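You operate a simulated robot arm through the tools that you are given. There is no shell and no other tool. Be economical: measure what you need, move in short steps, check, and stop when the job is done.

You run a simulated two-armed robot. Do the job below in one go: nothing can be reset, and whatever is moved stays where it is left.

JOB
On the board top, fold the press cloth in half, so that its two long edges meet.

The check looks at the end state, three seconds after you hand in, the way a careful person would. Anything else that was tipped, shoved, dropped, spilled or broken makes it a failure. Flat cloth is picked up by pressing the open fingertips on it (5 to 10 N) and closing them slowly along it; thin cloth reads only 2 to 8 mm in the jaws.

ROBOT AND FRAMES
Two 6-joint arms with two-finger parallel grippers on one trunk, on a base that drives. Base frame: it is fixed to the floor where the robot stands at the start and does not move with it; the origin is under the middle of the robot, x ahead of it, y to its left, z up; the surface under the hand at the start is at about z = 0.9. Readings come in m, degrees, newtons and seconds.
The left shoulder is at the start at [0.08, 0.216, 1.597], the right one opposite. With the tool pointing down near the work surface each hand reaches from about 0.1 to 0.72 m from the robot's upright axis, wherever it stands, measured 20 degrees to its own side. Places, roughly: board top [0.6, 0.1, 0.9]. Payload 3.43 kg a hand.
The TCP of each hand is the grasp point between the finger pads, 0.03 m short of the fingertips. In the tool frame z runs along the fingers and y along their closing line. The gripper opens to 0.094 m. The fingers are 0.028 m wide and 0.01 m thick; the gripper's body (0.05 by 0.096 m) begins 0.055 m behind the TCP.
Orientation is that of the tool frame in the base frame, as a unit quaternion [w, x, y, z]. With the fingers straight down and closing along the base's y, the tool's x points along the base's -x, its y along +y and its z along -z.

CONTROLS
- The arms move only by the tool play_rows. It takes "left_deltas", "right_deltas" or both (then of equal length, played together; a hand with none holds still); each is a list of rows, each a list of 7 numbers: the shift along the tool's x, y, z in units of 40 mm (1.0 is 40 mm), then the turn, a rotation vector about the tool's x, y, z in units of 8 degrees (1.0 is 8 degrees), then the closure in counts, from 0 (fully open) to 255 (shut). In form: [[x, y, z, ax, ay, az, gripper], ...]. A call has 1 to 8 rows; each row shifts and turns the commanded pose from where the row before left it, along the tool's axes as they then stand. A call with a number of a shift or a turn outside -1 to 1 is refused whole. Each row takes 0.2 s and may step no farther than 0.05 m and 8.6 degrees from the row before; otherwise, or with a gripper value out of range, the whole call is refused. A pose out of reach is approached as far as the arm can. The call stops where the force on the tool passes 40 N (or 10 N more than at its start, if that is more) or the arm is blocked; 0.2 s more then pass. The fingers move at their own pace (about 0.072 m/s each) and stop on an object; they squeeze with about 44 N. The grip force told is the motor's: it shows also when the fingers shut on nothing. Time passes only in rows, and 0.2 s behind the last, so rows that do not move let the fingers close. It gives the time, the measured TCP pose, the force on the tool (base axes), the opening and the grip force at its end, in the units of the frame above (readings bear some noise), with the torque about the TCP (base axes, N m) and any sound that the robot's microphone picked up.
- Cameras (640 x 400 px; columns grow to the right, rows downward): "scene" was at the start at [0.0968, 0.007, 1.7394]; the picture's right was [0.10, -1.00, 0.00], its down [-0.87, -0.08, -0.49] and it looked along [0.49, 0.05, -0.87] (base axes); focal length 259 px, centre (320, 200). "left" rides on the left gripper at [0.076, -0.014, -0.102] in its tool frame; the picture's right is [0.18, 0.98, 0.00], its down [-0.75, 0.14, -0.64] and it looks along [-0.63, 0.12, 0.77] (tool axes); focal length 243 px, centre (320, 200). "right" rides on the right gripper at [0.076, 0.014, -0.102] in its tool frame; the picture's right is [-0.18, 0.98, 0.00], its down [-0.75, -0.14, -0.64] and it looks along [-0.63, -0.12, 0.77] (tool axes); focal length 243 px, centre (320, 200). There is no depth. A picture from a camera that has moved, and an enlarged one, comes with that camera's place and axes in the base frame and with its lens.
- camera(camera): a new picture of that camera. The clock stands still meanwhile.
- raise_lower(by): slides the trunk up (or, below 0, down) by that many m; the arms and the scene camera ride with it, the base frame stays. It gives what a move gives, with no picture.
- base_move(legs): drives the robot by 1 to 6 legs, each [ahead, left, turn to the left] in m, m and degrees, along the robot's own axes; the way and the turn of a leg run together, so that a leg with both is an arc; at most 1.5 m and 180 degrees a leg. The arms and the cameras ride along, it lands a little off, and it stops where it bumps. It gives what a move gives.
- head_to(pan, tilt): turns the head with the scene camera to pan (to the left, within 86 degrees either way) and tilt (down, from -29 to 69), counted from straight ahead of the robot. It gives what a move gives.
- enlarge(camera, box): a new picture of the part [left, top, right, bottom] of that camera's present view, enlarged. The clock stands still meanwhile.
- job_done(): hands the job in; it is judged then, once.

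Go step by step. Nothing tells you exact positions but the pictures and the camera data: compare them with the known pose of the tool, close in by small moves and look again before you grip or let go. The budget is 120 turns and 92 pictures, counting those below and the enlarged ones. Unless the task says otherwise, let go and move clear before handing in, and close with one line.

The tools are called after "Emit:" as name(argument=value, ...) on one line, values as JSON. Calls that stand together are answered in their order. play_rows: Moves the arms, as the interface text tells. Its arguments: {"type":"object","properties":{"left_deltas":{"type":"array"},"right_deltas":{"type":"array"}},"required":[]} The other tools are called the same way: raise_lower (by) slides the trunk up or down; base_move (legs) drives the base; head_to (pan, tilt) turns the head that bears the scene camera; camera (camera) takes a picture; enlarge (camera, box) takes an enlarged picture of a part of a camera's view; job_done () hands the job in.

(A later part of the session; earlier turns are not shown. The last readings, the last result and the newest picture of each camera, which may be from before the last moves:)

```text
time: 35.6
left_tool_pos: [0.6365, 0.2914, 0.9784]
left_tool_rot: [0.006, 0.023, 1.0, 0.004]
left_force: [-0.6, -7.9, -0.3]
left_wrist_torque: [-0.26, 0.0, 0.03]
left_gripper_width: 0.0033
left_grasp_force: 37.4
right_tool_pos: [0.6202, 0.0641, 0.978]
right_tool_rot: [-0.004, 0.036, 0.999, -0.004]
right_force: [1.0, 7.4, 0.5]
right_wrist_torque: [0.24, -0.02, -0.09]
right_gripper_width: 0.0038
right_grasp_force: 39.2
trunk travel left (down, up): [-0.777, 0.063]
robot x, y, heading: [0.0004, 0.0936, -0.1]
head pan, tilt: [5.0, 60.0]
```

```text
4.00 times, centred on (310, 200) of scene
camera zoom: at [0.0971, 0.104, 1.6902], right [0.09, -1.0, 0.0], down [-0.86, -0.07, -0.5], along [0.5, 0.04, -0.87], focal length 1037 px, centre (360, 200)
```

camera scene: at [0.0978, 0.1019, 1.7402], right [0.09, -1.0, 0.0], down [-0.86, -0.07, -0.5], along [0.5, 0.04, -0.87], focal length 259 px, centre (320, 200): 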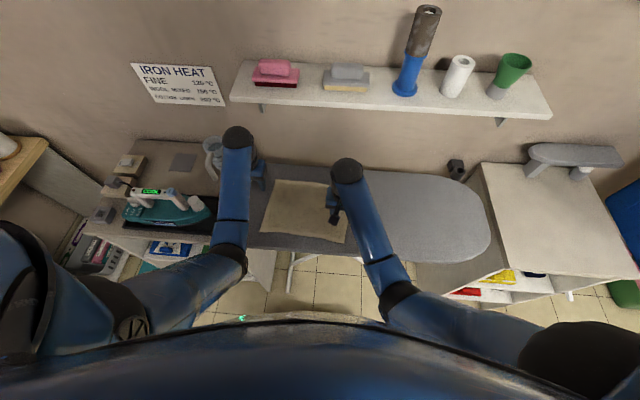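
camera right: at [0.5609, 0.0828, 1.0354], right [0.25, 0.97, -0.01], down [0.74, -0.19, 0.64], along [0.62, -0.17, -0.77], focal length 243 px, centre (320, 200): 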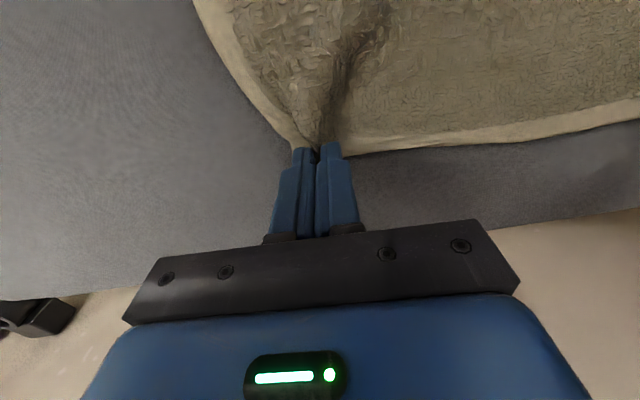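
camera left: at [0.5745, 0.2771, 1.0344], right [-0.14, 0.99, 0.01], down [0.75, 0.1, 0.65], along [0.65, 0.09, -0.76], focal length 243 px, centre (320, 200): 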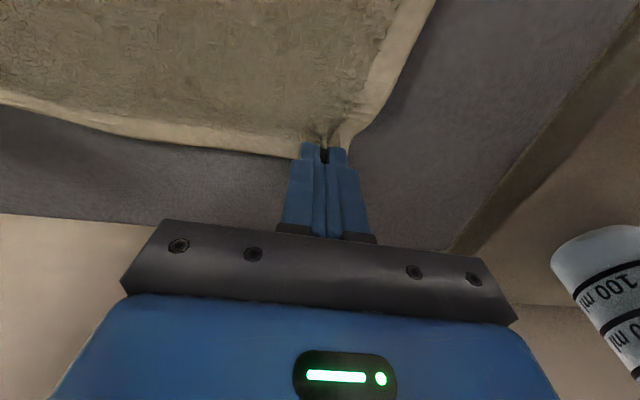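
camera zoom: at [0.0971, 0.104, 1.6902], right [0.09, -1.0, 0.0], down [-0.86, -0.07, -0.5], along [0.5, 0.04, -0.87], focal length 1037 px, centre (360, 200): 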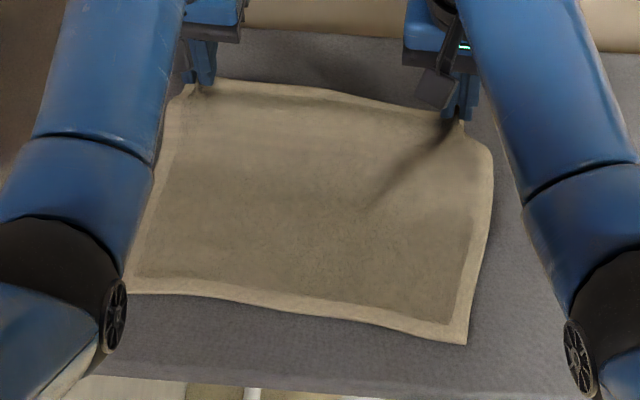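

The whole far edge is up and taut. I move back 40 mm, relax the sideways tension slightly, then raise the trunk to gain height for the fold.

Emit:
play_rows(left_deltas=[[0.35, -0.1, 0, 0, 0, 0, 255], [0.35, 0, 0, 0, 0, 0, 255], [0.3, 0, 0, 0, 0, 0, 255]], right_deltas=[[0.35, 0.1, 0, 0, 0, 0, 255], [0.35, 0, 0, 0, 0, 0, 255], [0.3, 0, 0, 0, 0, 0, 255]])

Emit:
raise_lower(by=0.05)

Emit:
enlarge(camera="scene", box=[240, 150, 380, 250])

```text
time: 36.5
left_tool_pos: [0.5962, 0.2888, 0.9791]
left_tool_rot: [0.008, 0.023, 1.0, 0.004]
left_force: [-0.2, -1.2, 0.2]
left_wrist_torque: [0.0, 0.02, -0.02]
left_gripper_width: 0.0034
left_grasp_force: 37.9
right_tool_pos: [0.5802, 0.0721, 0.9794]
right_tool_rot: [-0.003, 0.036, 0.999, -0.005]
right_force: [0.3, 1.5, 0.2]
right_wrist_torque: [-0.01, 0.01, 0.01]
right_gripper_width: 0.0041
right_grasp_force: 38.4
trunk travel left (down, up): [-0.777, 0.063]
robot x, y, heading: [-0.0029, 0.0961, -0.0]
head pan, tilt: [5.0, 60.0]
```

```text
time: 37.4
left_tool_pos: [0.5977, 0.2883, 1.0283]
left_tool_rot: [0.006, 0.023, 1.0, 0.004]
left_force: [-0.1, -1.5, 0.1]
left_wrist_torque: [0.0, -0.01, 0.02]
left_gripper_width: 0.0031
left_grasp_force: 38.1
right_tool_pos: [0.5812, 0.072, 1.0292]
right_tool_rot: [-0.004, 0.036, 0.999, -0.005]
right_force: [-0.5, 1.8, -0.5]
right_wrist_torque: [0.01, 0.01, 0.01]
right_gripper_width: 0.0039
right_grasp_force: 38.6
trunk travel left (down, up): [-0.827, 0.013]
robot x, y, heading: [0.0004, 0.0955, 0.1]
head pan, tilt: [5.0, 60.0]
```

```text
4.00 times, centred on (310, 200) of scene
camera zoom: at [0.0986, 0.1041, 1.7401], right [0.09, -1.0, 0.0], down [-0.86, -0.07, -0.5], along [0.5, 0.04, -0.87], focal length 1037 px, centre (360, 200)
```

zoom: 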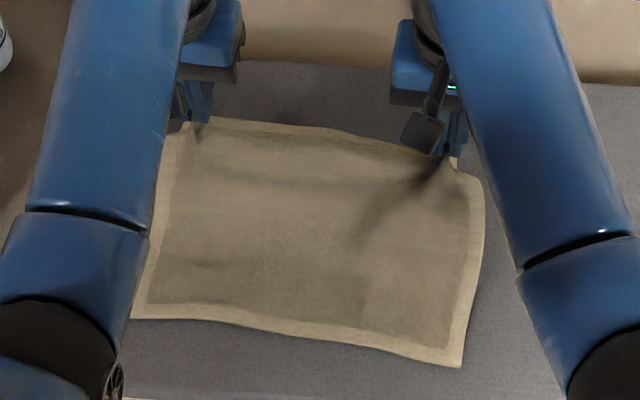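

Tension is low and the hands are level. I carry the edge over the fold line in an arc, tilting the fingers forward; first half now.

Emit:
play_rows(left_deltas=[[0.775, 0, -0.05, 0, -1, 0, 255], [0.743, 0, -0.1, 0, -1, 0, 255], [0.656, 0, 0.02, 0, -1, 0, 255], [0.627, 0, 0, 0, -1, 0, 255]], right_deltas=[[0.775, 0, -0.05, 0, -1, 0, 255], [0.743, 0, -0.1, 0, -1, 0, 255], [0.656, 0, 0.02, 0, -1, 0, 255], [0.627, 0, 0, 0, -1, 0, 255]])

Emit:
enlarge(camera="scene", box=[240, 150, 380, 250])

```text
time: 38.4
left_tool_pos: [0.4873, 0.2943, 1.0107]
left_tool_rot: [0.285, 0.024, 0.958, -0.003]
left_force: [-0.4, 0.5, 0.6]
left_wrist_torque: [0.05, 0.01, 0.01]
left_gripper_width: 0.0032
left_grasp_force: 37.4
right_tool_pos: [0.47, 0.0807, 1.0158]
right_tool_rot: [0.275, 0.034, 0.961, -0.013]
right_force: [0.2, 0.5, 0.3]
right_wrist_torque: [0.04, 0.01, 0.0]
right_gripper_width: 0.0035
right_grasp_force: 38.4
trunk travel left (down, up): [-0.827, 0.013]
robot x, y, heading: [-0.0011, 0.1011, -0.1]
head pan, tilt: [5.0, 60.0]
```

```text
4.00 times, centred on (310, 200) of scene
camera zoom: at [0.0946, 0.1037, 1.7405], right [0.09, -1.0, 0.0], down [-0.86, -0.07, -0.5], along [0.5, 0.04, -0.86], focal length 1037 px, centre (360, 200)
```

zoom: 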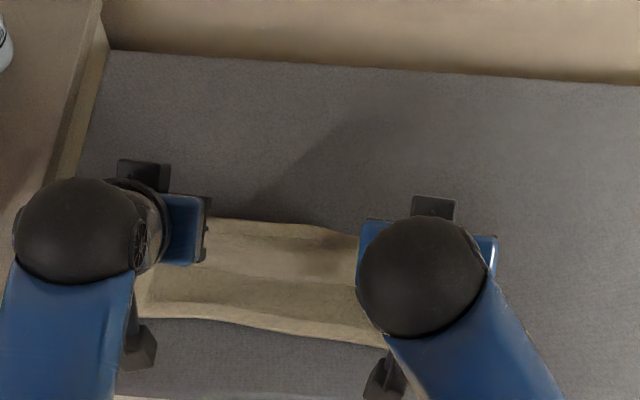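

The cloth is folding nicely and its near edge stays put. I continue the second half of the arc down towards the near edge.

Emit:
play_rows(left_deltas=[[0.6, 0, 0.08, 0, -1, 0, 255], [0.6, 0, 0.1, 0, -1, 0, 255], [0.55, 0, 0.1, 0, -1, 0, 255]], right_deltas=[[0.65, 0, 0.1, 0, -1, 0, 255], [0.647, 0, 0.11, 0, -1, 0, 255], [0.59, 0, 0.1, 0, -1, 0, 255]])

Emit:
enlarge(camera="scene", box=[240, 150, 380, 250])

Emit:
camera(camera="left")

Emit:
camera(camera="right")

```text
time: 39.2
left_tool_pos: [0.4423, 0.2981, 0.9585]
left_tool_rot: [0.475, 0.023, 0.88, -0.007]
left_force: [-0.2, 0.6, 0.7]
left_wrist_torque: [0.02, 0.01, 0.03]
left_gripper_width: 0.0033
left_grasp_force: 38.1
right_tool_pos: [0.4196, 0.0836, 0.9576]
right_tool_rot: [0.467, 0.029, 0.884, -0.02]
right_force: [0.0, 0.6, -0.1]
right_wrist_torque: [-0.01, 0.06, 0.03]
right_gripper_width: 0.0036
right_grasp_force: 38.3
trunk travel left (down, up): [-0.827, 0.013]
robot x, y, heading: [0.001, 0.0954, 0.1]
head pan, tilt: [5.0, 60.0]
```

```text
4.00 times, centred on (310, 200) of scene
camera zoom: at [0.0966, 0.1038, 1.7403], right [0.09, -1.0, 0.0], down [-0.86, -0.07, -0.5], along [0.5, 0.04, -0.87], focal length 1037 px, centre (360, 200)
```

zoom: 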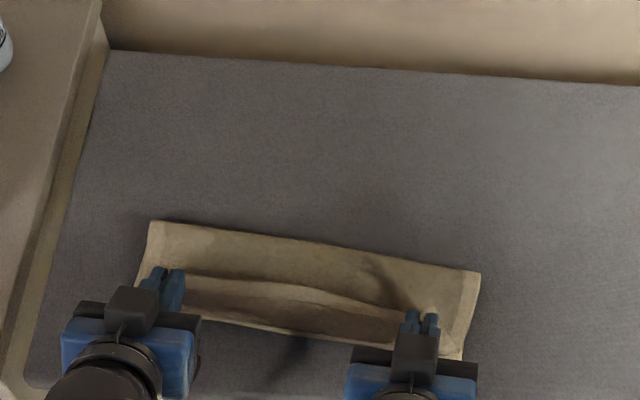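

```text
66 pictures are left
camera left: at [0.3145, 0.2893, 0.9505], right [-0.05, 0.99, -0.15], down [-0.12, 0.14, 0.98], along [0.99, 0.07, 0.11], focal length 243 px, centre (320, 200)
```

left: 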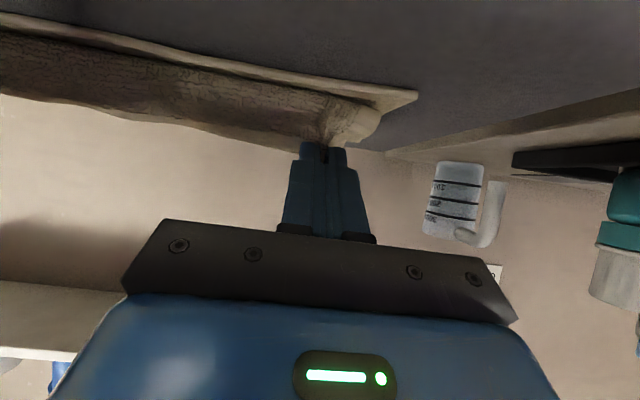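

```text
65 pictures are left
camera right: at [0.2943, 0.107, 0.9528], right [0.17, 0.97, 0.14], down [-0.12, -0.12, 0.99], along [0.98, -0.19, 0.09], focal length 243 px, centre (320, 200)
```

right: 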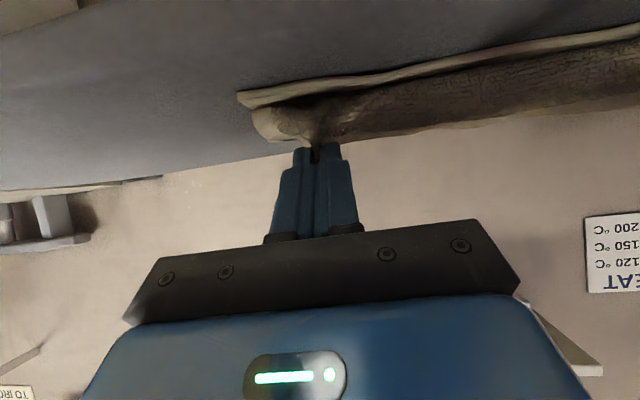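

Excellent: the top half hangs over the lower half, just above the near edge. I lower the hands gently to lay the edge down.

Emit:
play_rows(left_deltas=[[0.25, 0, 0.08, 0, -0.2, 0, 255], [0.2, 0, 0.06, 0, -0.2, 0, 255], [0.15, 0, 0.04, 0, 0, 0, 255]], right_deltas=[[0.25, 0, 0.12, 0, -0.2, 0, 255], [0.18, 0, 0.08, 0, -0.2, 0, 255], [0.1, 0, 0.06, 0, 0, 0, 255]])

Emit:
enlarge(camera="scene", box=[240, 150, 380, 250])

Emit:
camera(camera="left")

Emit:
camera(camera="right")

```text
time: 40.0
left_tool_pos: [0.4363, 0.2969, 0.9348]
left_tool_rot: [0.501, 0.023, 0.865, -0.009]
left_force: [1.0, 0.2, 4.2]
left_wrist_torque: [0.0, -0.06, 0.01]
left_gripper_width: 0.0029
left_grasp_force: 37.8
right_tool_pos: [0.4172, 0.084, 0.9359]
right_tool_rot: [0.492, 0.03, 0.87, -0.021]
right_force: [-1.2, 0.9, 7.6]
right_wrist_torque: [0.04, -0.04, -0.01]
right_gripper_width: 0.004
right_grasp_force: 38.5
trunk travel left (down, up): [-0.827, 0.013]
robot x, y, heading: [0.0003, 0.0998, -0.1]
head pan, tilt: [5.0, 60.0]
```

```text
4.00 times, centred on (310, 200) of scene
camera zoom: at [0.0969, 0.1039, 1.7405], right [0.09, -1.0, 0.0], down [-0.86, -0.07, -0.5], along [0.5, 0.04, -0.87], focal length 1037 px, centre (360, 200)
```

zoom: 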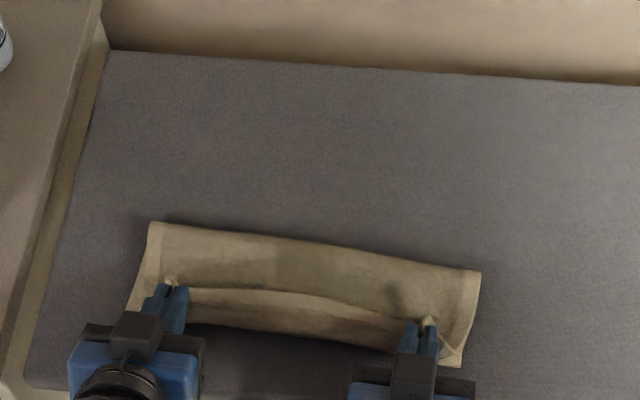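

```text
63 pictures are left
camera left: at [0.3097, 0.2885, 0.9203], right [-0.05, 0.99, -0.15], down [-0.18, 0.14, 0.97], along [0.98, 0.07, 0.17], focal length 243 px, centre (320, 200)
```

left: 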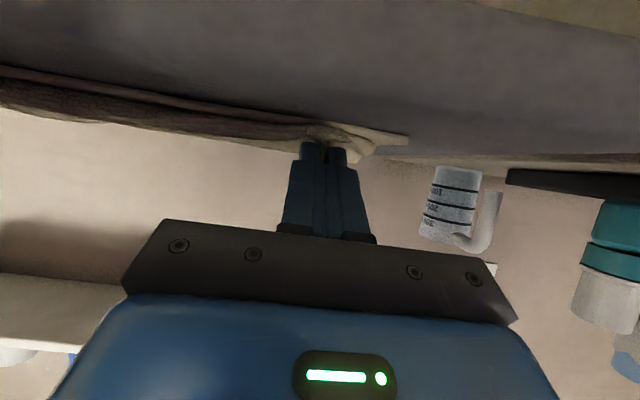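

```text
62 pictures are left
camera right: at [0.2929, 0.1063, 0.9225], right [0.16, 0.97, 0.15], down [-0.17, -0.12, 0.98], along [0.97, -0.19, 0.15], focal length 243 px, centre (320, 200)
```

right: 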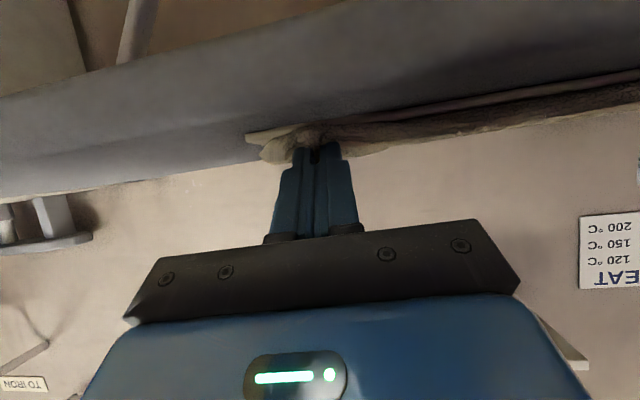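

The edge is down with light contact. I open the fingers slowly a little and look at how the cloth settles.

Emit:
play_rows(left_deltas=[[0, 0, 0, 0, 0, 0, 240], [0, 0, 0, 0, 0, 0, 225], [0, 0, 0, 0, 0, 0, 210], [0, 0, 0, 0, 0, 0, 195], [0, 0, 0, 0, 0, 0, 195]], right_deltas=[[0, 0, 0, 0, 0, 0, 240], [0, 0, 0, 0, 0, 0, 225], [0, 0, 0, 0, 0, 0, 210], [0, 0, 0, 0, 0, 0, 195], [0, 0, 0, 0, 0, 0, 195]])

Emit:
enlarge(camera="scene", box=[255, 190, 365, 250])

```text
time: 41.2
left_tool_pos: [0.4358, 0.2983, 0.9351]
left_tool_rot: [0.5, 0.023, 0.866, -0.008]
left_force: [2.0, -0.4, 4.7]
left_wrist_torque: [0.01, -0.12, -0.02]
left_gripper_width: 0.0193
left_grasp_force: 0.0
right_tool_pos: [0.4172, 0.0835, 0.9349]
right_tool_rot: [0.491, 0.029, 0.87, -0.021]
right_force: [0.8, 0.0, 10.1]
right_wrist_torque: [0.02, -0.2, 0.03]
right_gripper_width: 0.0174
right_grasp_force: 0.0
trunk travel left (down, up): [-0.827, 0.013]
robot x, y, heading: [0.0013, 0.0977, -0.0]
head pan, tilt: [5.0, 60.0]
```

```text
5.82 times, centred on (310, 220) of scene
camera zoom: at [0.0962, 0.1038, 1.7403], right [0.09, -1.0, 0.0], down [-0.86, -0.07, -0.5], along [0.5, 0.04, -0.87], focal length 1509 px, centre (378, 84)
```

zoom: 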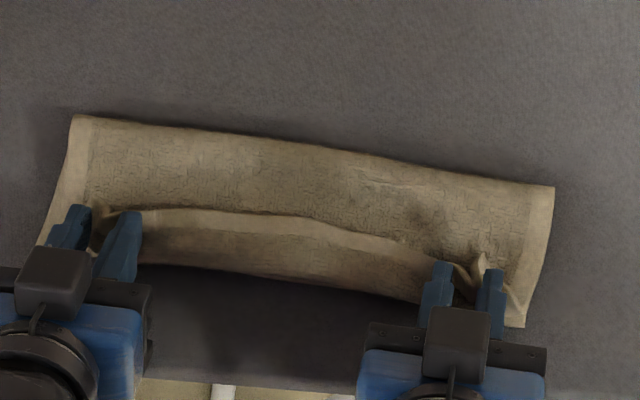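

Now I withdraw the fingers along their axis and upward to see how the cloth settles.

Emit:
play_rows(left_deltas=[[0, 0, -0.3, 0, 0, 0, 195], [0, 0, -0.5, 0, 0, 0, 195], [-0.4, 0, -0.5, 0, 0, 0, 195], [-0.6, 0, -0.4, 0, 0.5, 0, 195], [-0.5, 0, -0.4, 0, 1, 0, 195]], right_deltas=[[0, 0, -0.3, 0, 0, 0, 195], [0, 0, -0.5, 0, 0, 0, 195], [-0.4, 0, -0.5, 0, 0, 0, 195], [-0.6, 0, -0.4, 0, 0.5, 0, 195], [-0.5, 0, -0.4, 0, 1, 0, 195]])

Emit:
enlarge(camera="scene", box=[255, 190, 365, 250])

Emit:
camera(camera="left")

Emit:
camera(camera="right")

```text
time: 42.4
left_tool_pos: [0.3953, 0.2984, 1.0278]
left_tool_rot: [0.405, 0.023, 0.914, -0.006]
left_force: [-0.9, 0.5, -0.6]
left_wrist_torque: [0.0, -0.04, 0.02]
left_gripper_width: 0.0221
left_grasp_force: 0.0
right_tool_pos: [0.3795, 0.0878, 1.0294]
right_tool_rot: [0.396, 0.031, 0.917, -0.019]
right_force: [0.0, 0.1, 0.3]
right_wrist_torque: [0.02, 0.05, 0.01]
right_gripper_width: 0.022
right_grasp_force: 0.0
trunk travel left (down, up): [-0.827, 0.013]
robot x, y, heading: [-0.0014, 0.1004, -0.3]
head pan, tilt: [5.0, 60.0]
```

```text
5.82 times, centred on (310, 220) of scene
camera zoom: at [0.0988, 0.1043, 1.74], right [0.09, -1.0, 0.0], down [-0.86, -0.07, -0.5], along [0.5, 0.04, -0.87], focal length 1509 px, centre (378, 84)
```

zoom: 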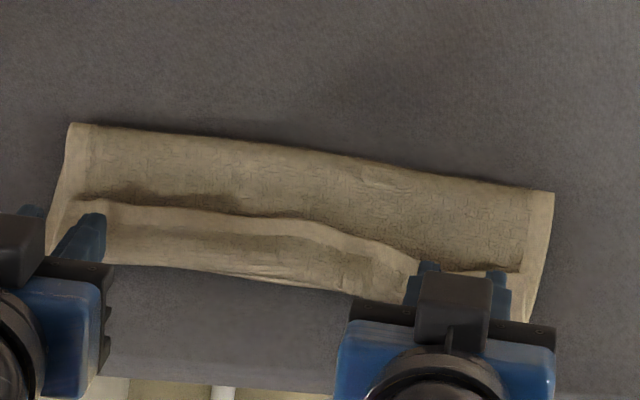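

```text
59 pictures are left
camera left: at [0.2682, 0.2893, 1.0397], right [-0.08, 0.99, -0.13], down [0.04, 0.13, 0.99], along [1.0, 0.07, -0.05], focal length 243 px, centre (320, 200)
```

left: 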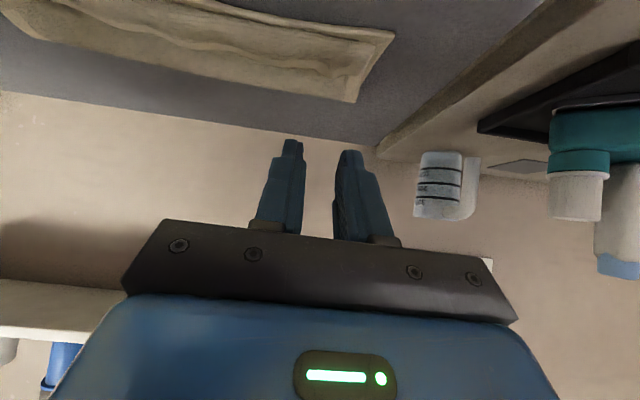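

```text
58 pictures are left
camera right: at [0.2548, 0.1117, 1.0444], right [0.2, 0.97, 0.12], down [0.04, -0.13, 0.99], along [0.98, -0.19, -0.07], focal length 243 px, centre (320, 200)
```

right: 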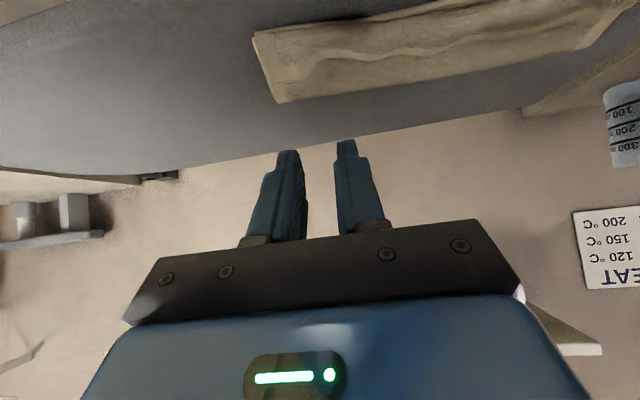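

I move both hands aside for a clear view.

Emit:
play_rows(left_deltas=[[0, 0.9, 0, 0, 0, 0, 195], [0, 0.9, 0, 0, 0, 0, 195], [0, 0.5, 0, 0, 0, 0, 195]], right_deltas=[[0, -0.9, 0, 0, 0, 0, 195], [0, -0.9, 0, 0, 0, 0, 195], [0, -0.9, 0, 0, 0, 0, 195]])

Emit:
enlarge(camera="scene", box=[255, 190, 365, 250])

```text
time: 43.4
left_tool_pos: [0.401, 0.3535, 1.0264]
left_tool_rot: [0.401, 0.073, 0.913, -0.031]
left_force: [-0.5, -0.6, -0.2]
left_wrist_torque: [-0.05, 0.0, 0.0]
left_gripper_width: 0.0219
left_grasp_force: 0.0
right_tool_pos: [0.3731, -0.0223, 1.0298]
right_tool_rot: [0.397, 0.031, 0.917, -0.019]
right_force: [0.0, 0.0, 0.3]
right_wrist_torque: [0.02, -0.05, -0.02]
right_gripper_width: 0.0219
right_grasp_force: 0.0
trunk travel left (down, up): [-0.827, 0.013]
robot x, y, heading: [0.0031, 0.102, -0.3]
head pan, tilt: [5.0, 60.0]
stopped in row 3 (left hand): the arm was blocked; the commanded pose is now the measured one
```

```text
5.82 times, centred on (310, 220) of scene
camera zoom: at [0.0974, 0.1046, 1.7402], right [0.09, -1.0, 0.0], down [-0.86, -0.07, -0.5], along [0.5, 0.04, -0.87], focal length 1509 px, centre (378, 84)
```

zoom: 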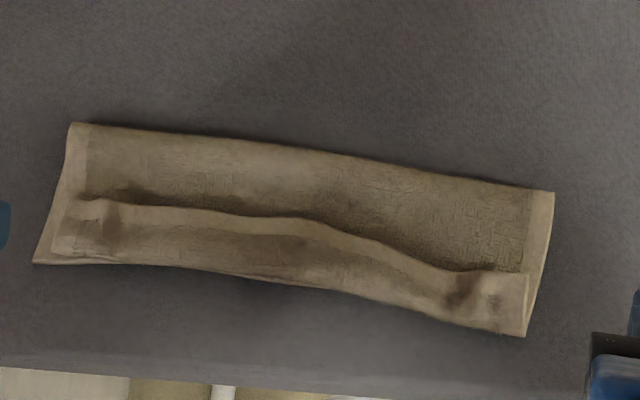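

The near half of the top layer has flopped back: a strip about 40 mm wide lies doubled back, with the edge towards the wall. I will re-grasp that edge with fingers tilted back and flip it out. First I check the whole scene since the left arm was blocked.

Emit:
camera(camera="scene")

Emit:
enlarge(camera="scene", box=[262, 195, 312, 240])

Emit:
enlarge(camera="scene", box=[312, 205, 362, 250])

```text
56 pictures are left
camera scene: at [0.0974, 0.1046, 1.7402], right [0.09, -1.0, 0.0], down [-0.86, -0.07, -0.5], along [0.5, 0.04, -0.87], focal length 259 px, centre (320, 200)
```

scene: 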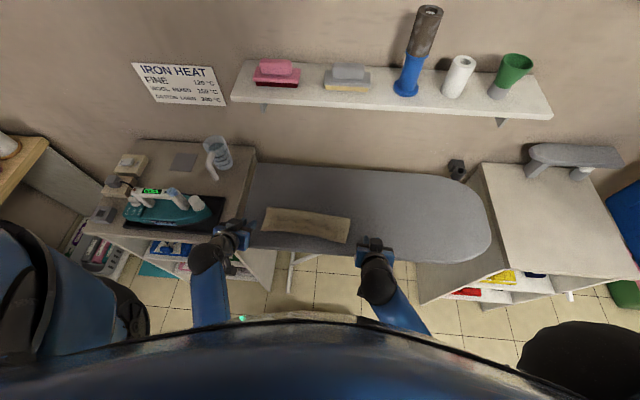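

```text
8.89 times, centred on (287, 218) of scene
camera zoom: at [0.0974, 0.1046, 1.7402], right [0.09, -1.0, 0.0], down [-0.86, -0.07, -0.5], along [0.5, 0.04, -0.87], focal length 2305 px, centre (613, 44)
```

zoom: 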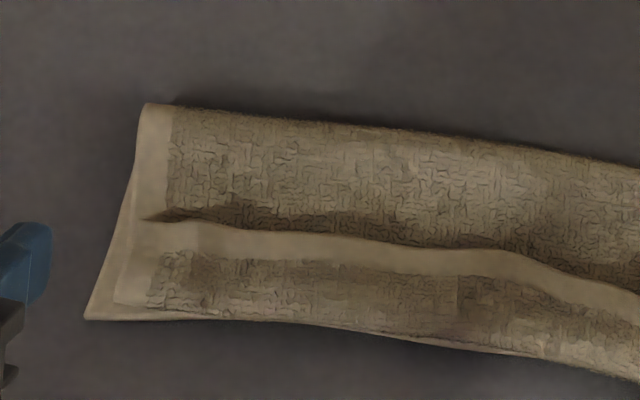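

```text
8.89 times, centred on (337, 228) of scene
camera zoom: at [0.0974, 0.1046, 1.7402], right [0.09, -1.0, 0.0], down [-0.86, -0.07, -0.5], along [0.5, 0.04, -0.87], focal length 2305 px, centre (169, -44)
```

zoom: 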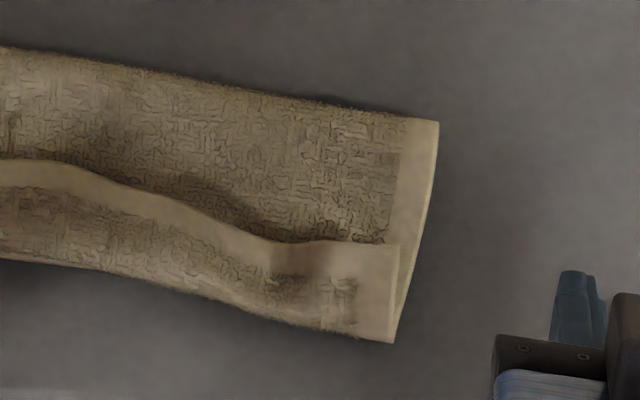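

The enlarged views confirm it: the doubled-back strip lies on top, edge at x≈0.483 (left) and 0.460 (right), nothing else disturbed. I bring the hands over it and turn them upright.

Emit:
play_rows(left_deltas=[[-0.45, -0.5, 0.49, 0, 0, 0, 146], [-0.45, -0.5, 0.49, 0, 0, 0, 146], [-0.45, -0.5, 0.49, 0, 0, 0, 146], [0, 0, 0, 0, 1, 0, 146], [0, 0, 0, 0, 1, 0, 146], [0, 0, 0, 0, 1, 0, 146], [0, 0, 0, 0, 1, 0, 146], [0, 0, 0, 0, 1, 0, 146]], right_deltas=[[-0.45, 0.8, 0.49, 0, 0, 0, 146], [-0.45, 0.8, 0.49, 0, 0, 0, 146], [-0.45, 0.8, 0.49, 0, 0, 0, 146], [0, 0, 0, 0, 1, 0, 146], [0, 0, 0, 0, 1, 0, 146], [0, 0, 0, 0, 1, 0, 146], [0, 0, 0, 0, 1, 0, 146], [0, 0, 0, 0, 1, 0, 146]])

```text
time: 45.2
left_tool_pos: [0.47, 0.2825, 1.0235]
left_tool_rot: [0.062, 0.077, 0.995, -0.003]
left_force: [0.5, 0.0, -0.9]
left_wrist_torque: [0.0, 0.04, -0.01]
left_gripper_width: 0.0399
left_grasp_force: 0.0
right_tool_pos: [0.4602, 0.0676, 1.0268]
right_tool_rot: [0.058, 0.035, 0.998, -0.005]
right_force: [-0.7, 0.0, 0.2]
right_wrist_torque: [0.03, 0.02, -0.03]
right_gripper_width: 0.04
right_grasp_force: 0.0
trunk travel left (down, up): [-0.827, 0.013]
robot x, y, heading: [-0.0043, 0.0955, -0.1]
head pan, tilt: [5.0, 60.0]
```

I turn further to about 25° tilted back, correct the left yaw, and come down to about 45 mm above the strip.

Emit:
play_rows(left_deltas=[[-0.06, 0.1, 0.6, 0, 0, -0.35, 146], [0, 0.09, 0.6, 0, 0, -0.31, 146], [0, 0, 0, 0, 1, 0, 146], [0, 0, 0, 0, 1, 0, 146], [0, 0, 0, 0, 1, 0, 146], [0, 0, 0, 0, 1, 0, 146]], right_deltas=[[0.15, 0.13, 0.65, 0, 0, 0, 146], [0.15, 0.13, 0.65, 0, 0, 0, 146], [0, 0, 0, 0, 1, 0, 146], [0, 0, 0, 0, 1, 0, 146], [0, 0, 0, 0, 1, 0, 146], [0, 0, 0, 0, 1, 0, 146]])

Emit:
camera(camera="left")

Emit:
camera(camera="right")

```text
time: 46.6
left_tool_pos: [0.4919, 0.2893, 0.9566]
left_tool_rot: [-0.215, 0.031, 0.976, 0.002]
left_force: [0.2, 0.5, 0.0]
left_wrist_torque: [-0.01, 0.04, 0.02]
left_gripper_width: 0.0401
left_grasp_force: 0.1
left hand out of reach, approached as far as the arm can: row 5, 6
right_tool_pos: [0.4571, 0.0782, 0.9711]
right_tool_rot: [-0.221, 0.035, 0.975, 0.004]
right_force: [0.6, -0.8, 0.8]
right_wrist_torque: [0.0, 0.04, 0.01]
right_gripper_width: 0.0401
right_grasp_force: 0.1
trunk travel left (down, up): [-0.827, 0.013]
robot x, y, heading: [-0.0011, 0.1002, -0.3]
head pan, tilt: [5.0, 60.0]
```

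```text
53 pictures are left
camera left: at [0.4671, 0.2769, 1.0814], right [-0.11, 0.99, 0.07], down [0.96, 0.08, 0.26], along [0.26, 0.09, -0.96], focal length 243 px, centre (320, 200)
```

left: 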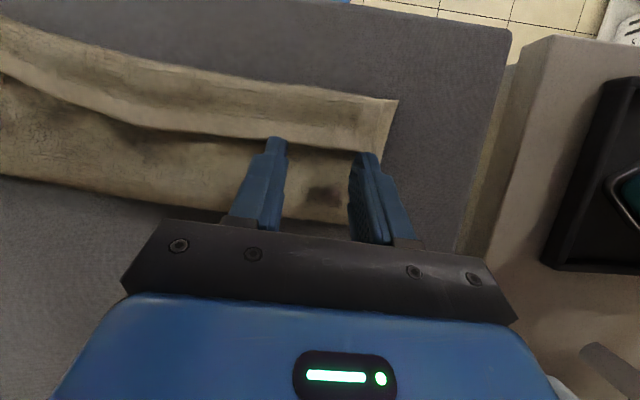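

```text
52 pictures are left
camera right: at [0.4337, 0.0965, 1.0957], right [0.24, 0.97, -0.09], down [0.94, -0.21, 0.26], along [0.23, -0.14, -0.96], focal length 243 px, centre (320, 200)
```

right: 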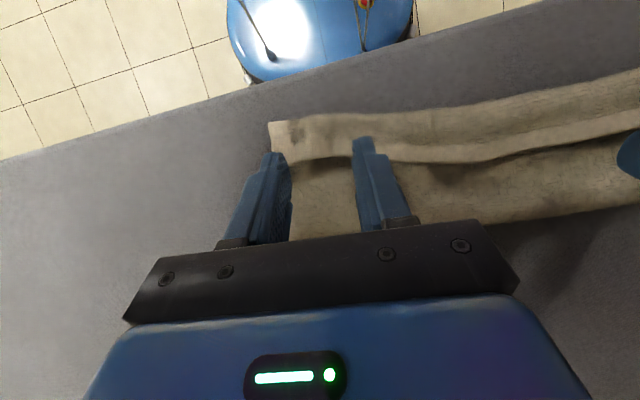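

Edges located; I move to just above the strip, aimed about 5 mm inside its edge.

Emit:
play_rows(left_deltas=[[0.15, 0, 0.26, 0, 0, 0, 146], [0.15, 0, 0.27, 0, 0, 0, 146]], right_deltas=[[0, 0, 0.36, 0, 0, 0, 146], [-0.035, 0, 0.37, 0, 0, 0, 146]])

Emit:
camera(camera="left")

Emit:
camera(camera="right")

```text
time: 47.2
left_tool_pos: [0.4704, 0.2907, 0.9429]
left_tool_rot: [-0.213, 0.031, 0.977, 0.001]
left_force: [-0.3, -0.1, 0.8]
left_wrist_torque: [-0.03, 0.04, -0.01]
left_gripper_width: 0.0402
left_grasp_force: 0.0
right_tool_pos: [0.4424, 0.078, 0.9478]
right_tool_rot: [-0.218, 0.036, 0.975, 0.004]
right_force: [-0.4, -0.6, 1.2]
right_wrist_torque: [0.0, 0.0, -0.01]
right_gripper_width: 0.04
right_grasp_force: 0.0
trunk travel left (down, up): [-0.827, 0.013]
robot x, y, heading: [0.0002, 0.098, -0.2]
head pan, tilt: [5.0, 60.0]
```

```text
51 pictures are left
camera left: at [0.4438, 0.2781, 1.0679], right [-0.11, 0.99, 0.07], down [0.96, 0.08, 0.27], along [0.26, 0.09, -0.96], focal length 243 px, centre (320, 200)
```

left: 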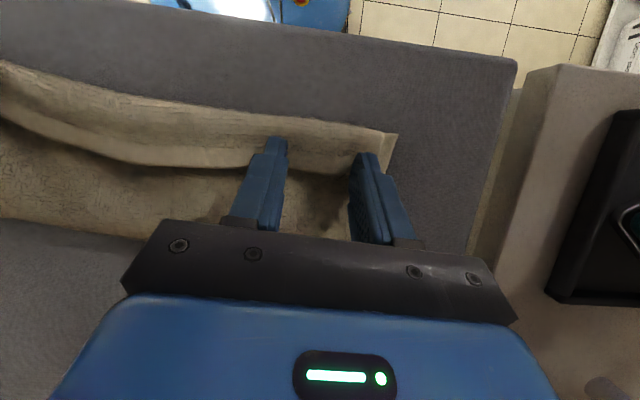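

```text
50 pictures are left
camera right: at [0.4184, 0.0965, 1.0717], right [0.24, 0.97, -0.09], down [0.94, -0.21, 0.26], along [0.23, -0.14, -0.96], focal length 243 px, centre (320, 200)
```

right: 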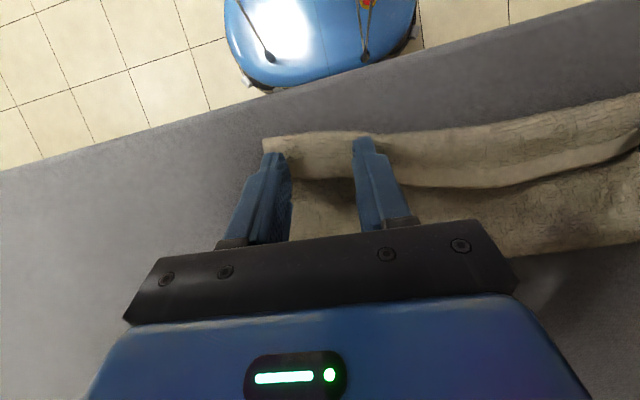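

The finger corners are exactly at the edge now, so I shift 6 mm inward and lower to touch.

Emit:
play_rows(left_deltas=[[0.14, 0, 0.07, 0, 0, 0, 146], [-0.04, 0, 0.1, 0, 0, 0, 146], [-0.02, 0, 0.07, 0, 0, 0, 146]], right_deltas=[[0.13, 0, 0.08, 0, 0, 0, 146], [-0.06, 0, 0.14, 0, 0, 0, 146], [-0.03, 0, 0.08, 0, 0, 0, 146]])

```text
time: 48.0
left_tool_pos: [0.4629, 0.2901, 0.9382]
left_tool_rot: [-0.212, 0.032, 0.977, 0.003]
left_force: [5.1, 0.9, 8.6]
left_wrist_torque: [0.05, -0.14, -0.05]
left_gripper_width: 0.04
left_grasp_force: 0.0
right_tool_pos: [0.4384, 0.0795, 0.9398]
right_tool_rot: [-0.216, 0.036, 0.976, 0.004]
right_force: [3.3, -0.7, 18.9]
right_wrist_torque: [0.23, -0.11, -0.06]
right_gripper_width: 0.0396
right_grasp_force: 0.0
trunk travel left (down, up): [-0.827, 0.013]
robot x, y, heading: [0.0038, 0.0956, -0.1]
head pan, tilt: [5.0, 60.0]
```

The right hand presses with 19 N; I ease it a little and close both slowly.

Emit:
play_rows(left_deltas=[[0, 0, 0, 0, 0, 0, 146], [0, 0, 0, 0, 0, 0, 160], [0, 0, 0, 0, 0, 0, 174], [0, 0, 0, 0, 0, 0, 188], [0, 0, 0, 0, 0, 0, 202], [0, 0, 0, 0, 0, 0, 214], [0, 0, 0, 0, 0, 0, 226], [0, 0, 0, 0, 0, 0, 236]], right_deltas=[[0.03, 0, -0.06, 0, 0, 0, 146], [0, 0, 0, 0, 0, 0, 160], [0, 0, 0, 0, 0, 0, 174], [0, 0, 0, 0, 0, 0, 188], [0, 0, 0, 0, 0, 0, 202], [0, 0, 0, 0, 0, 0, 214], [0, 0, 0, 0, 0, 0, 226], [0, 0, 0, 0, 0, 0, 236]])

Emit:
play_rows(left_deltas=[[0, 0, 0, 0, 0, 0, 243], [0, 0, 0, 0, 0, 0, 249], [0, 0, 0, 0, 0, 0, 255], [0, 0, 0, 0, 0, 0, 255], [0, 0, 0, 0, 0, 0, 255]], right_deltas=[[0, 0, 0, 0, 0, 0, 243], [0, 0, 0, 0, 0, 0, 249], [0, 0, 0, 0, 0, 0, 255], [0, 0, 0, 0, 0, 0, 255], [0, 0, 0, 0, 0, 0, 255]])

Emit:
camera(camera="left")

Emit:
camera(camera="right")

```text
time: 49.8
left_tool_pos: [0.4606, 0.2919, 0.9376]
left_tool_rot: [-0.212, 0.032, 0.977, 0.002]
left_force: [0.8, -4.1, 20.9]
left_wrist_torque: [-0.07, 0.02, 0.07]
left_gripper_width: 0.0081
left_grasp_force: 19.2
right_tool_pos: [0.4346, 0.0784, 0.9405]
right_tool_rot: [-0.217, 0.036, 0.976, 0.003]
right_force: [1.6, 4.8, 8.9]
right_wrist_torque: [0.32, -0.05, -0.02]
right_gripper_width: 0.0107
right_grasp_force: 3.0
trunk travel left (down, up): [-0.827, 0.013]
robot x, y, heading: [-0.0038, 0.097, -0.2]
head pan, tilt: [5.0, 60.0]
```

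```text
time: 51.0
left_tool_pos: [0.4621, 0.2901, 0.9375]
left_tool_rot: [-0.211, 0.032, 0.977, 0.002]
left_force: [-0.5, -10.1, 19.8]
left_wrist_torque: [-0.3, 0.09, 0.08]
left_gripper_width: 0.0054
left_grasp_force: 39.6
right_tool_pos: [0.4337, 0.0797, 0.9417]
right_tool_rot: [-0.216, 0.036, 0.976, 0.004]
right_force: [1.8, 12.5, 7.4]
right_wrist_torque: [0.42, -0.07, -0.03]
right_gripper_width: 0.0063
right_grasp_force: 40.2
trunk travel left (down, up): [-0.827, 0.013]
robot x, y, heading: [-0.0007, 0.0975, -0.1]
head pan, tilt: [5.0, 60.0]
```

```text
49 pictures are left
camera left: at [0.435, 0.2781, 1.0624], right [-0.11, 0.99, 0.07], down [0.96, 0.08, 0.27], along [0.26, 0.09, -0.96], focal length 243 px, centre (320, 200)
```

left: 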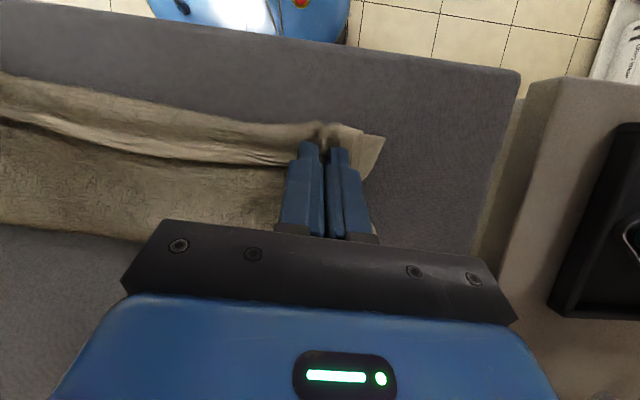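

```text
48 pictures are left
camera right: at [0.4104, 0.0961, 1.0651], right [0.24, 0.97, -0.09], down [0.94, -0.21, 0.26], along [0.24, -0.14, -0.96], focal length 243 px, centre (320, 200)
```

right: 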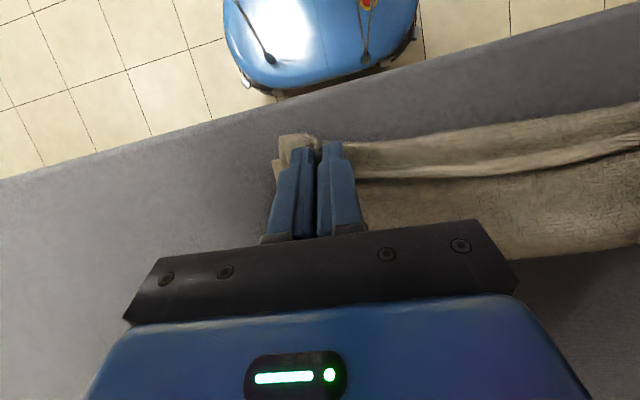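

Both grip something (5.4 and 6.3 mm, perhaps more than one layer). I lift 25 mm and look at what comes up.

Emit:
play_rows(left_deltas=[[0.08, 0, -0.2, 0, 0, 0, 255], [0.1, 0, -0.25, 0, 0, 0, 255], [0.1, 0, -0.25, 0, 0, 0, 255]], right_deltas=[[0.08, 0, -0.2, 0, 0, 0, 255], [0.1, 0, -0.25, 0, 0, 0, 255], [0.1, 0, -0.25, 0, 0, 0, 255]])

Emit:
enlarge(camera="scene", box=[245, 185, 375, 255])

Emit:
enlarge(camera="left", box=[180, 80, 420, 230])

Emit:
enlarge(camera="right", box=[220, 80, 460, 230])

```text
time: 51.8
left_tool_pos: [0.4739, 0.2906, 0.9486]
left_tool_rot: [-0.214, 0.03, 0.976, 0.002]
left_force: [-1.9, -7.8, 1.2]
left_wrist_torque: [-0.23, 0.04, 0.02]
left_gripper_width: 0.0046
left_grasp_force: 39.0
left hand out of reach, approached as far as the arm can: row 2, 3
right_tool_pos: [0.44, 0.081, 0.9657]
right_tool_rot: [-0.218, 0.036, 0.975, 0.003]
right_force: [1.5, 7.3, -0.1]
right_wrist_torque: [0.24, -0.05, -0.01]
right_gripper_width: 0.006
right_grasp_force: 40.4
right hand out of reach, approached as far as the arm can: row 3
trunk travel left (down, up): [-0.827, 0.013]
robot x, y, heading: [0.003, 0.0966, -0.1]
head pan, tilt: [5.0, 60.0]
```

```text
4.92 times, centred on (310, 220) of scene
camera zoom: at [0.0976, 0.1039, 1.7401], right [0.09, -1.0, 0.0], down [-0.86, -0.07, -0.5], along [0.5, 0.04, -0.87], focal length 1277 px, centre (369, 102)
```

zoom: 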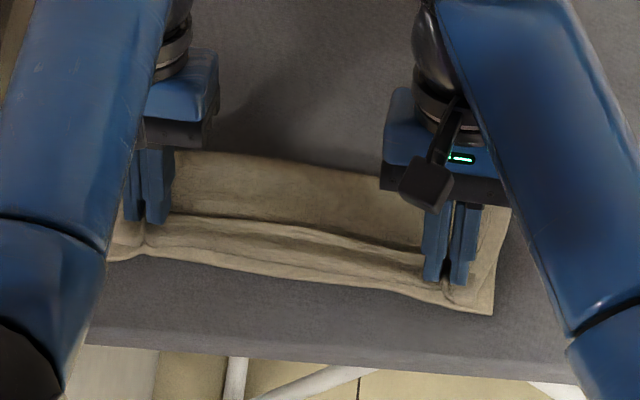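

```text
2.67 times, centred on (300, 155) of left
camera zoom: at [0.4474, 0.2784, 1.0735], right [-0.11, 0.99, 0.07], down [0.96, 0.08, 0.27], along [0.26, 0.09, -0.96], focal length 647 px, centre (373, 320)
```

zoom: 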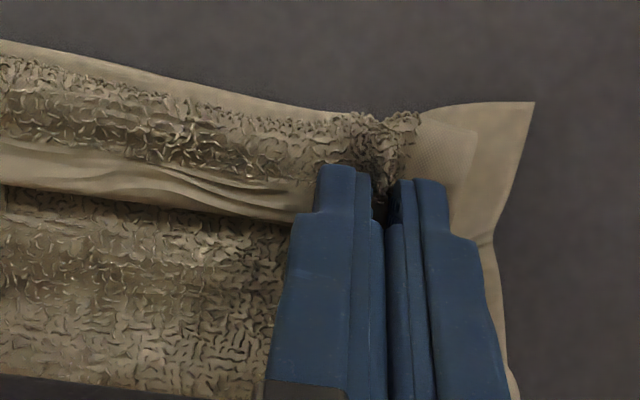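

```text
2.67 times, centred on (340, 155) of right
camera zoom: at [0.4162, 0.0972, 1.0904], right [0.24, 0.97, -0.09], down [0.94, -0.21, 0.26], along [0.24, -0.14, -0.96], focal length 647 px, centre (267, 320)
```

zoom: 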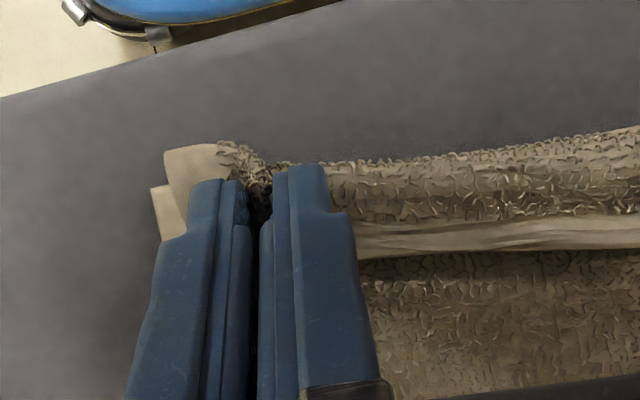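

Only the doubled-back strip comes up, as wanted. I now lift the edge up to above the true fold line (x≈0.547 / 0.53) so that the fold can be made again, taut, without slack.

Emit:
play_rows(left_deltas=[[0.1, 0, -0.23, 0, -1, 0, 255], [-0.09, 0, -0.55, 0, -1, 0, 255], [-0.42, 0, -0.57, 0, -1, 0, 255], [-0.37, 0, -0.5, 0, -0.2, 0, 255], [-0.35, 0, -0.3, 0, 0, 0, 255]], right_deltas=[[0.1, 0, -0.23, 0, -1, 0, 255], [-0.35, 0, -0.58, 0, -1, 0, 255], [-0.42, 0, -0.57, 0, -1, 0, 255], [-0.5, 0, -0.3, 0, -0.2, 0, 255], [-0.4, 0, -0.12, 0, 0, 0, 255]])

Emit:
enlarge(camera="scene", box=[245, 165, 375, 255])

Emit:
camera(camera="left")

Emit:
camera(camera="right")

```text
time: 53.0
left_tool_pos: [0.5331, 0.286, 1.0288]
left_tool_rot: [0.007, 0.031, 0.999, -0.004]
left_force: [0.8, -4.2, -0.1]
left_wrist_torque: [-0.1, 0.04, -0.02]
left_gripper_width: 0.0044
left_grasp_force: 38.5
right_tool_pos: [0.5176, 0.0774, 1.0285]
right_tool_rot: [0.003, 0.035, 0.999, -0.005]
right_force: [0.4, 3.8, -1.1]
right_wrist_torque: [0.1, 0.01, 0.04]
right_gripper_width: 0.0059
right_grasp_force: 40.4
trunk travel left (down, up): [-0.827, 0.013]
robot x, y, heading: [0.0012, 0.101, -0.0]
head pan, tilt: [5.0, 60.0]
```

```text
4.44 times, centred on (310, 210) of scene
camera zoom: at [0.0994, 0.1039, 1.74], right [0.09, -1.0, 0.0], down [-0.86, -0.07, -0.5], along [0.5, 0.04, -0.87], focal length 1153 px, centre (364, 156)
```

zoom: 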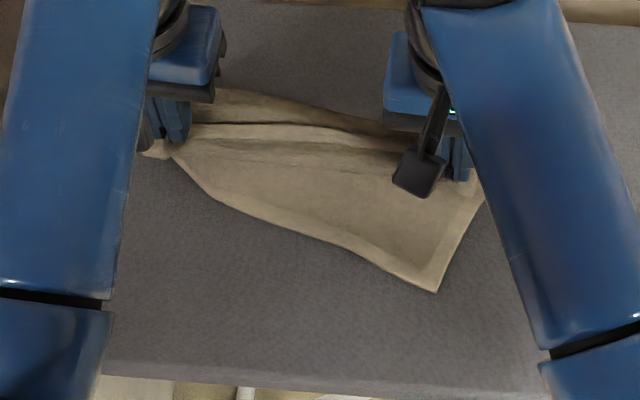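

```text
43 pictures are left
camera left: at [0.4553, 0.2772, 1.1312], right [-0.12, 0.99, -0.01], down [0.75, 0.1, 0.65], along [0.65, 0.07, -0.76], focal length 243 px, centre (320, 200)
```

left: 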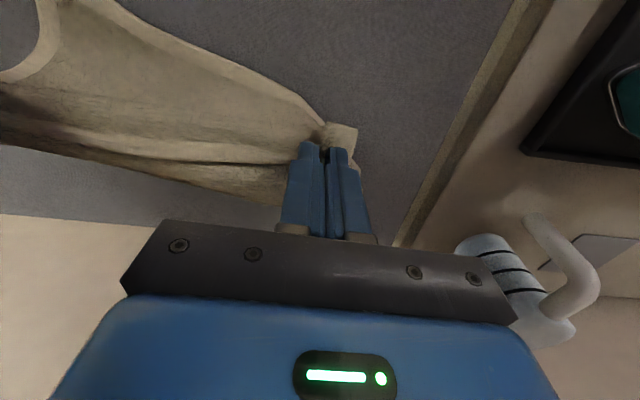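

```text
42 pictures are left
camera right: at [0.4426, 0.0976, 1.1316], right [0.25, 0.97, -0.01], down [0.74, -0.19, 0.65], along [0.63, -0.17, -0.76], focal length 243 px, centre (320, 200)
```

right: 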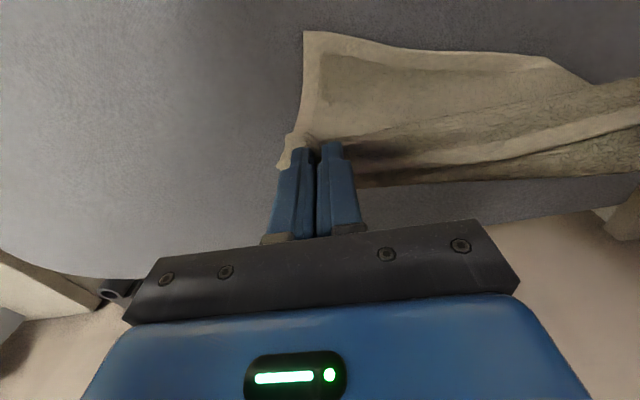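

The left hand has caught the lower near corner as well, so there both long edges are held together; the right hand holds only the far edge. I bring both back down toward the near side, spreading slightly, and look again before releasing.

Emit:
play_rows(left_deltas=[[0.55, 0.19, 0.4, 0, -1, 0, 255], [0.6, 0.19, 0.32, 0, -1, 0, 255], [0.64, 0.19, 0.23, 0, -1, 0, 255], [0.67, 0.19, 0.14, 0, 0, 0, 255]], right_deltas=[[0.45, 0, 0.4, 0, -1, 0, 255], [0.5, 0, 0.33, 0, -1, 0, 255], [0.54, 0, 0.26, 0, -1, 0, 255], [0.57, 0, 0.18, 0, 0, 0, 255]])

Emit:
enlarge(camera="scene", box=[235, 165, 375, 255])

Emit:
camera(camera="left")

Emit:
camera(camera="right")

```text
time: 54.2
left_tool_pos: [0.4475, 0.3165, 0.9633]
left_tool_rot: [0.217, 0.032, 0.975, -0.019]
left_force: [0.1, -24.1, 0.8]
left_wrist_torque: [-0.69, 0.0, -0.38]
left_gripper_width: 0.0046
left_grasp_force: 39.3
right_tool_pos: [0.4451, 0.088, 0.9675]
right_tool_rot: [0.213, 0.03, 0.977, -0.001]
right_force: [-1.5, 24.5, -0.9]
right_wrist_torque: [0.65, 0.05, 0.47]
right_gripper_width: 0.0054
right_grasp_force: 39.3
trunk travel left (down, up): [-0.827, 0.013]
robot x, y, heading: [0.0026, 0.0984, -0.2]
head pan, tilt: [5.0, 60.0]
stopped in row 4 (left hand): the force on the tool passed its limit at 40 N (the readings are from after the stop); the commanded pose is now the measured one
```

```text
4.44 times, centred on (305, 210) of scene
camera zoom: at [0.0983, 0.1043, 1.7402], right [0.09, -1.0, 0.0], down [-0.86, -0.07, -0.5], along [0.5, 0.04, -0.87], focal length 1153 px, centre (387, 156)
```

zoom: 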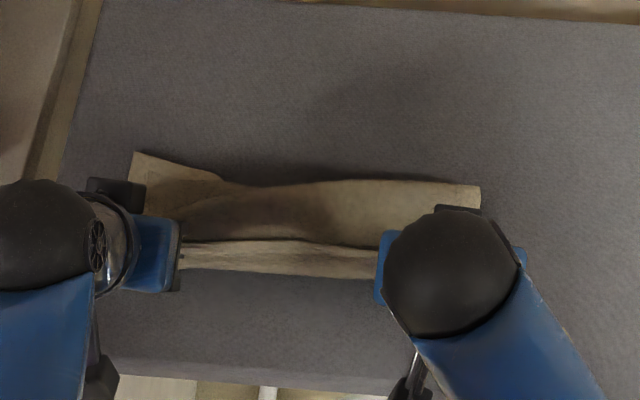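

```text
40 pictures are left
camera left: at [0.3365, 0.311, 1.0245], right [-0.1, 0.99, -0.1], down [0.42, 0.13, 0.9], along [0.9, 0.04, -0.43], focal length 243 px, centre (320, 200)
```

left: 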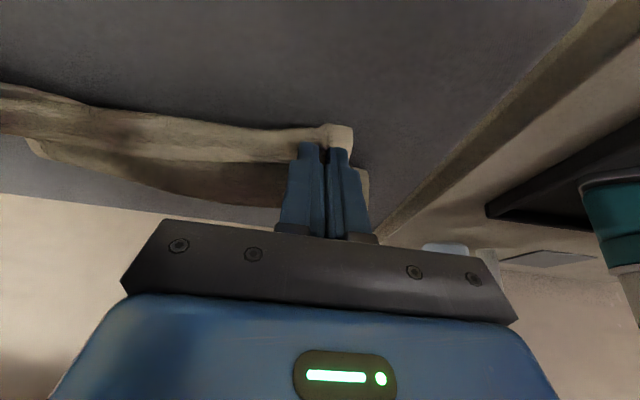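

```text
39 pictures are left
camera right: at [0.3347, 0.1081, 1.0291], right [0.23, 0.97, 0.09], down [0.41, -0.18, 0.9], along [0.88, -0.17, -0.43], focal length 243 px, centre (320, 200)
```

right: 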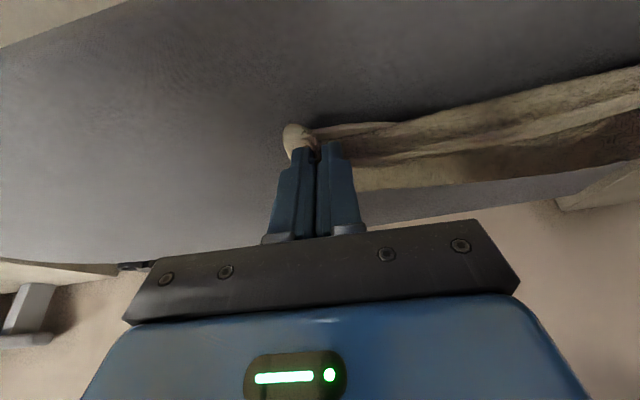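

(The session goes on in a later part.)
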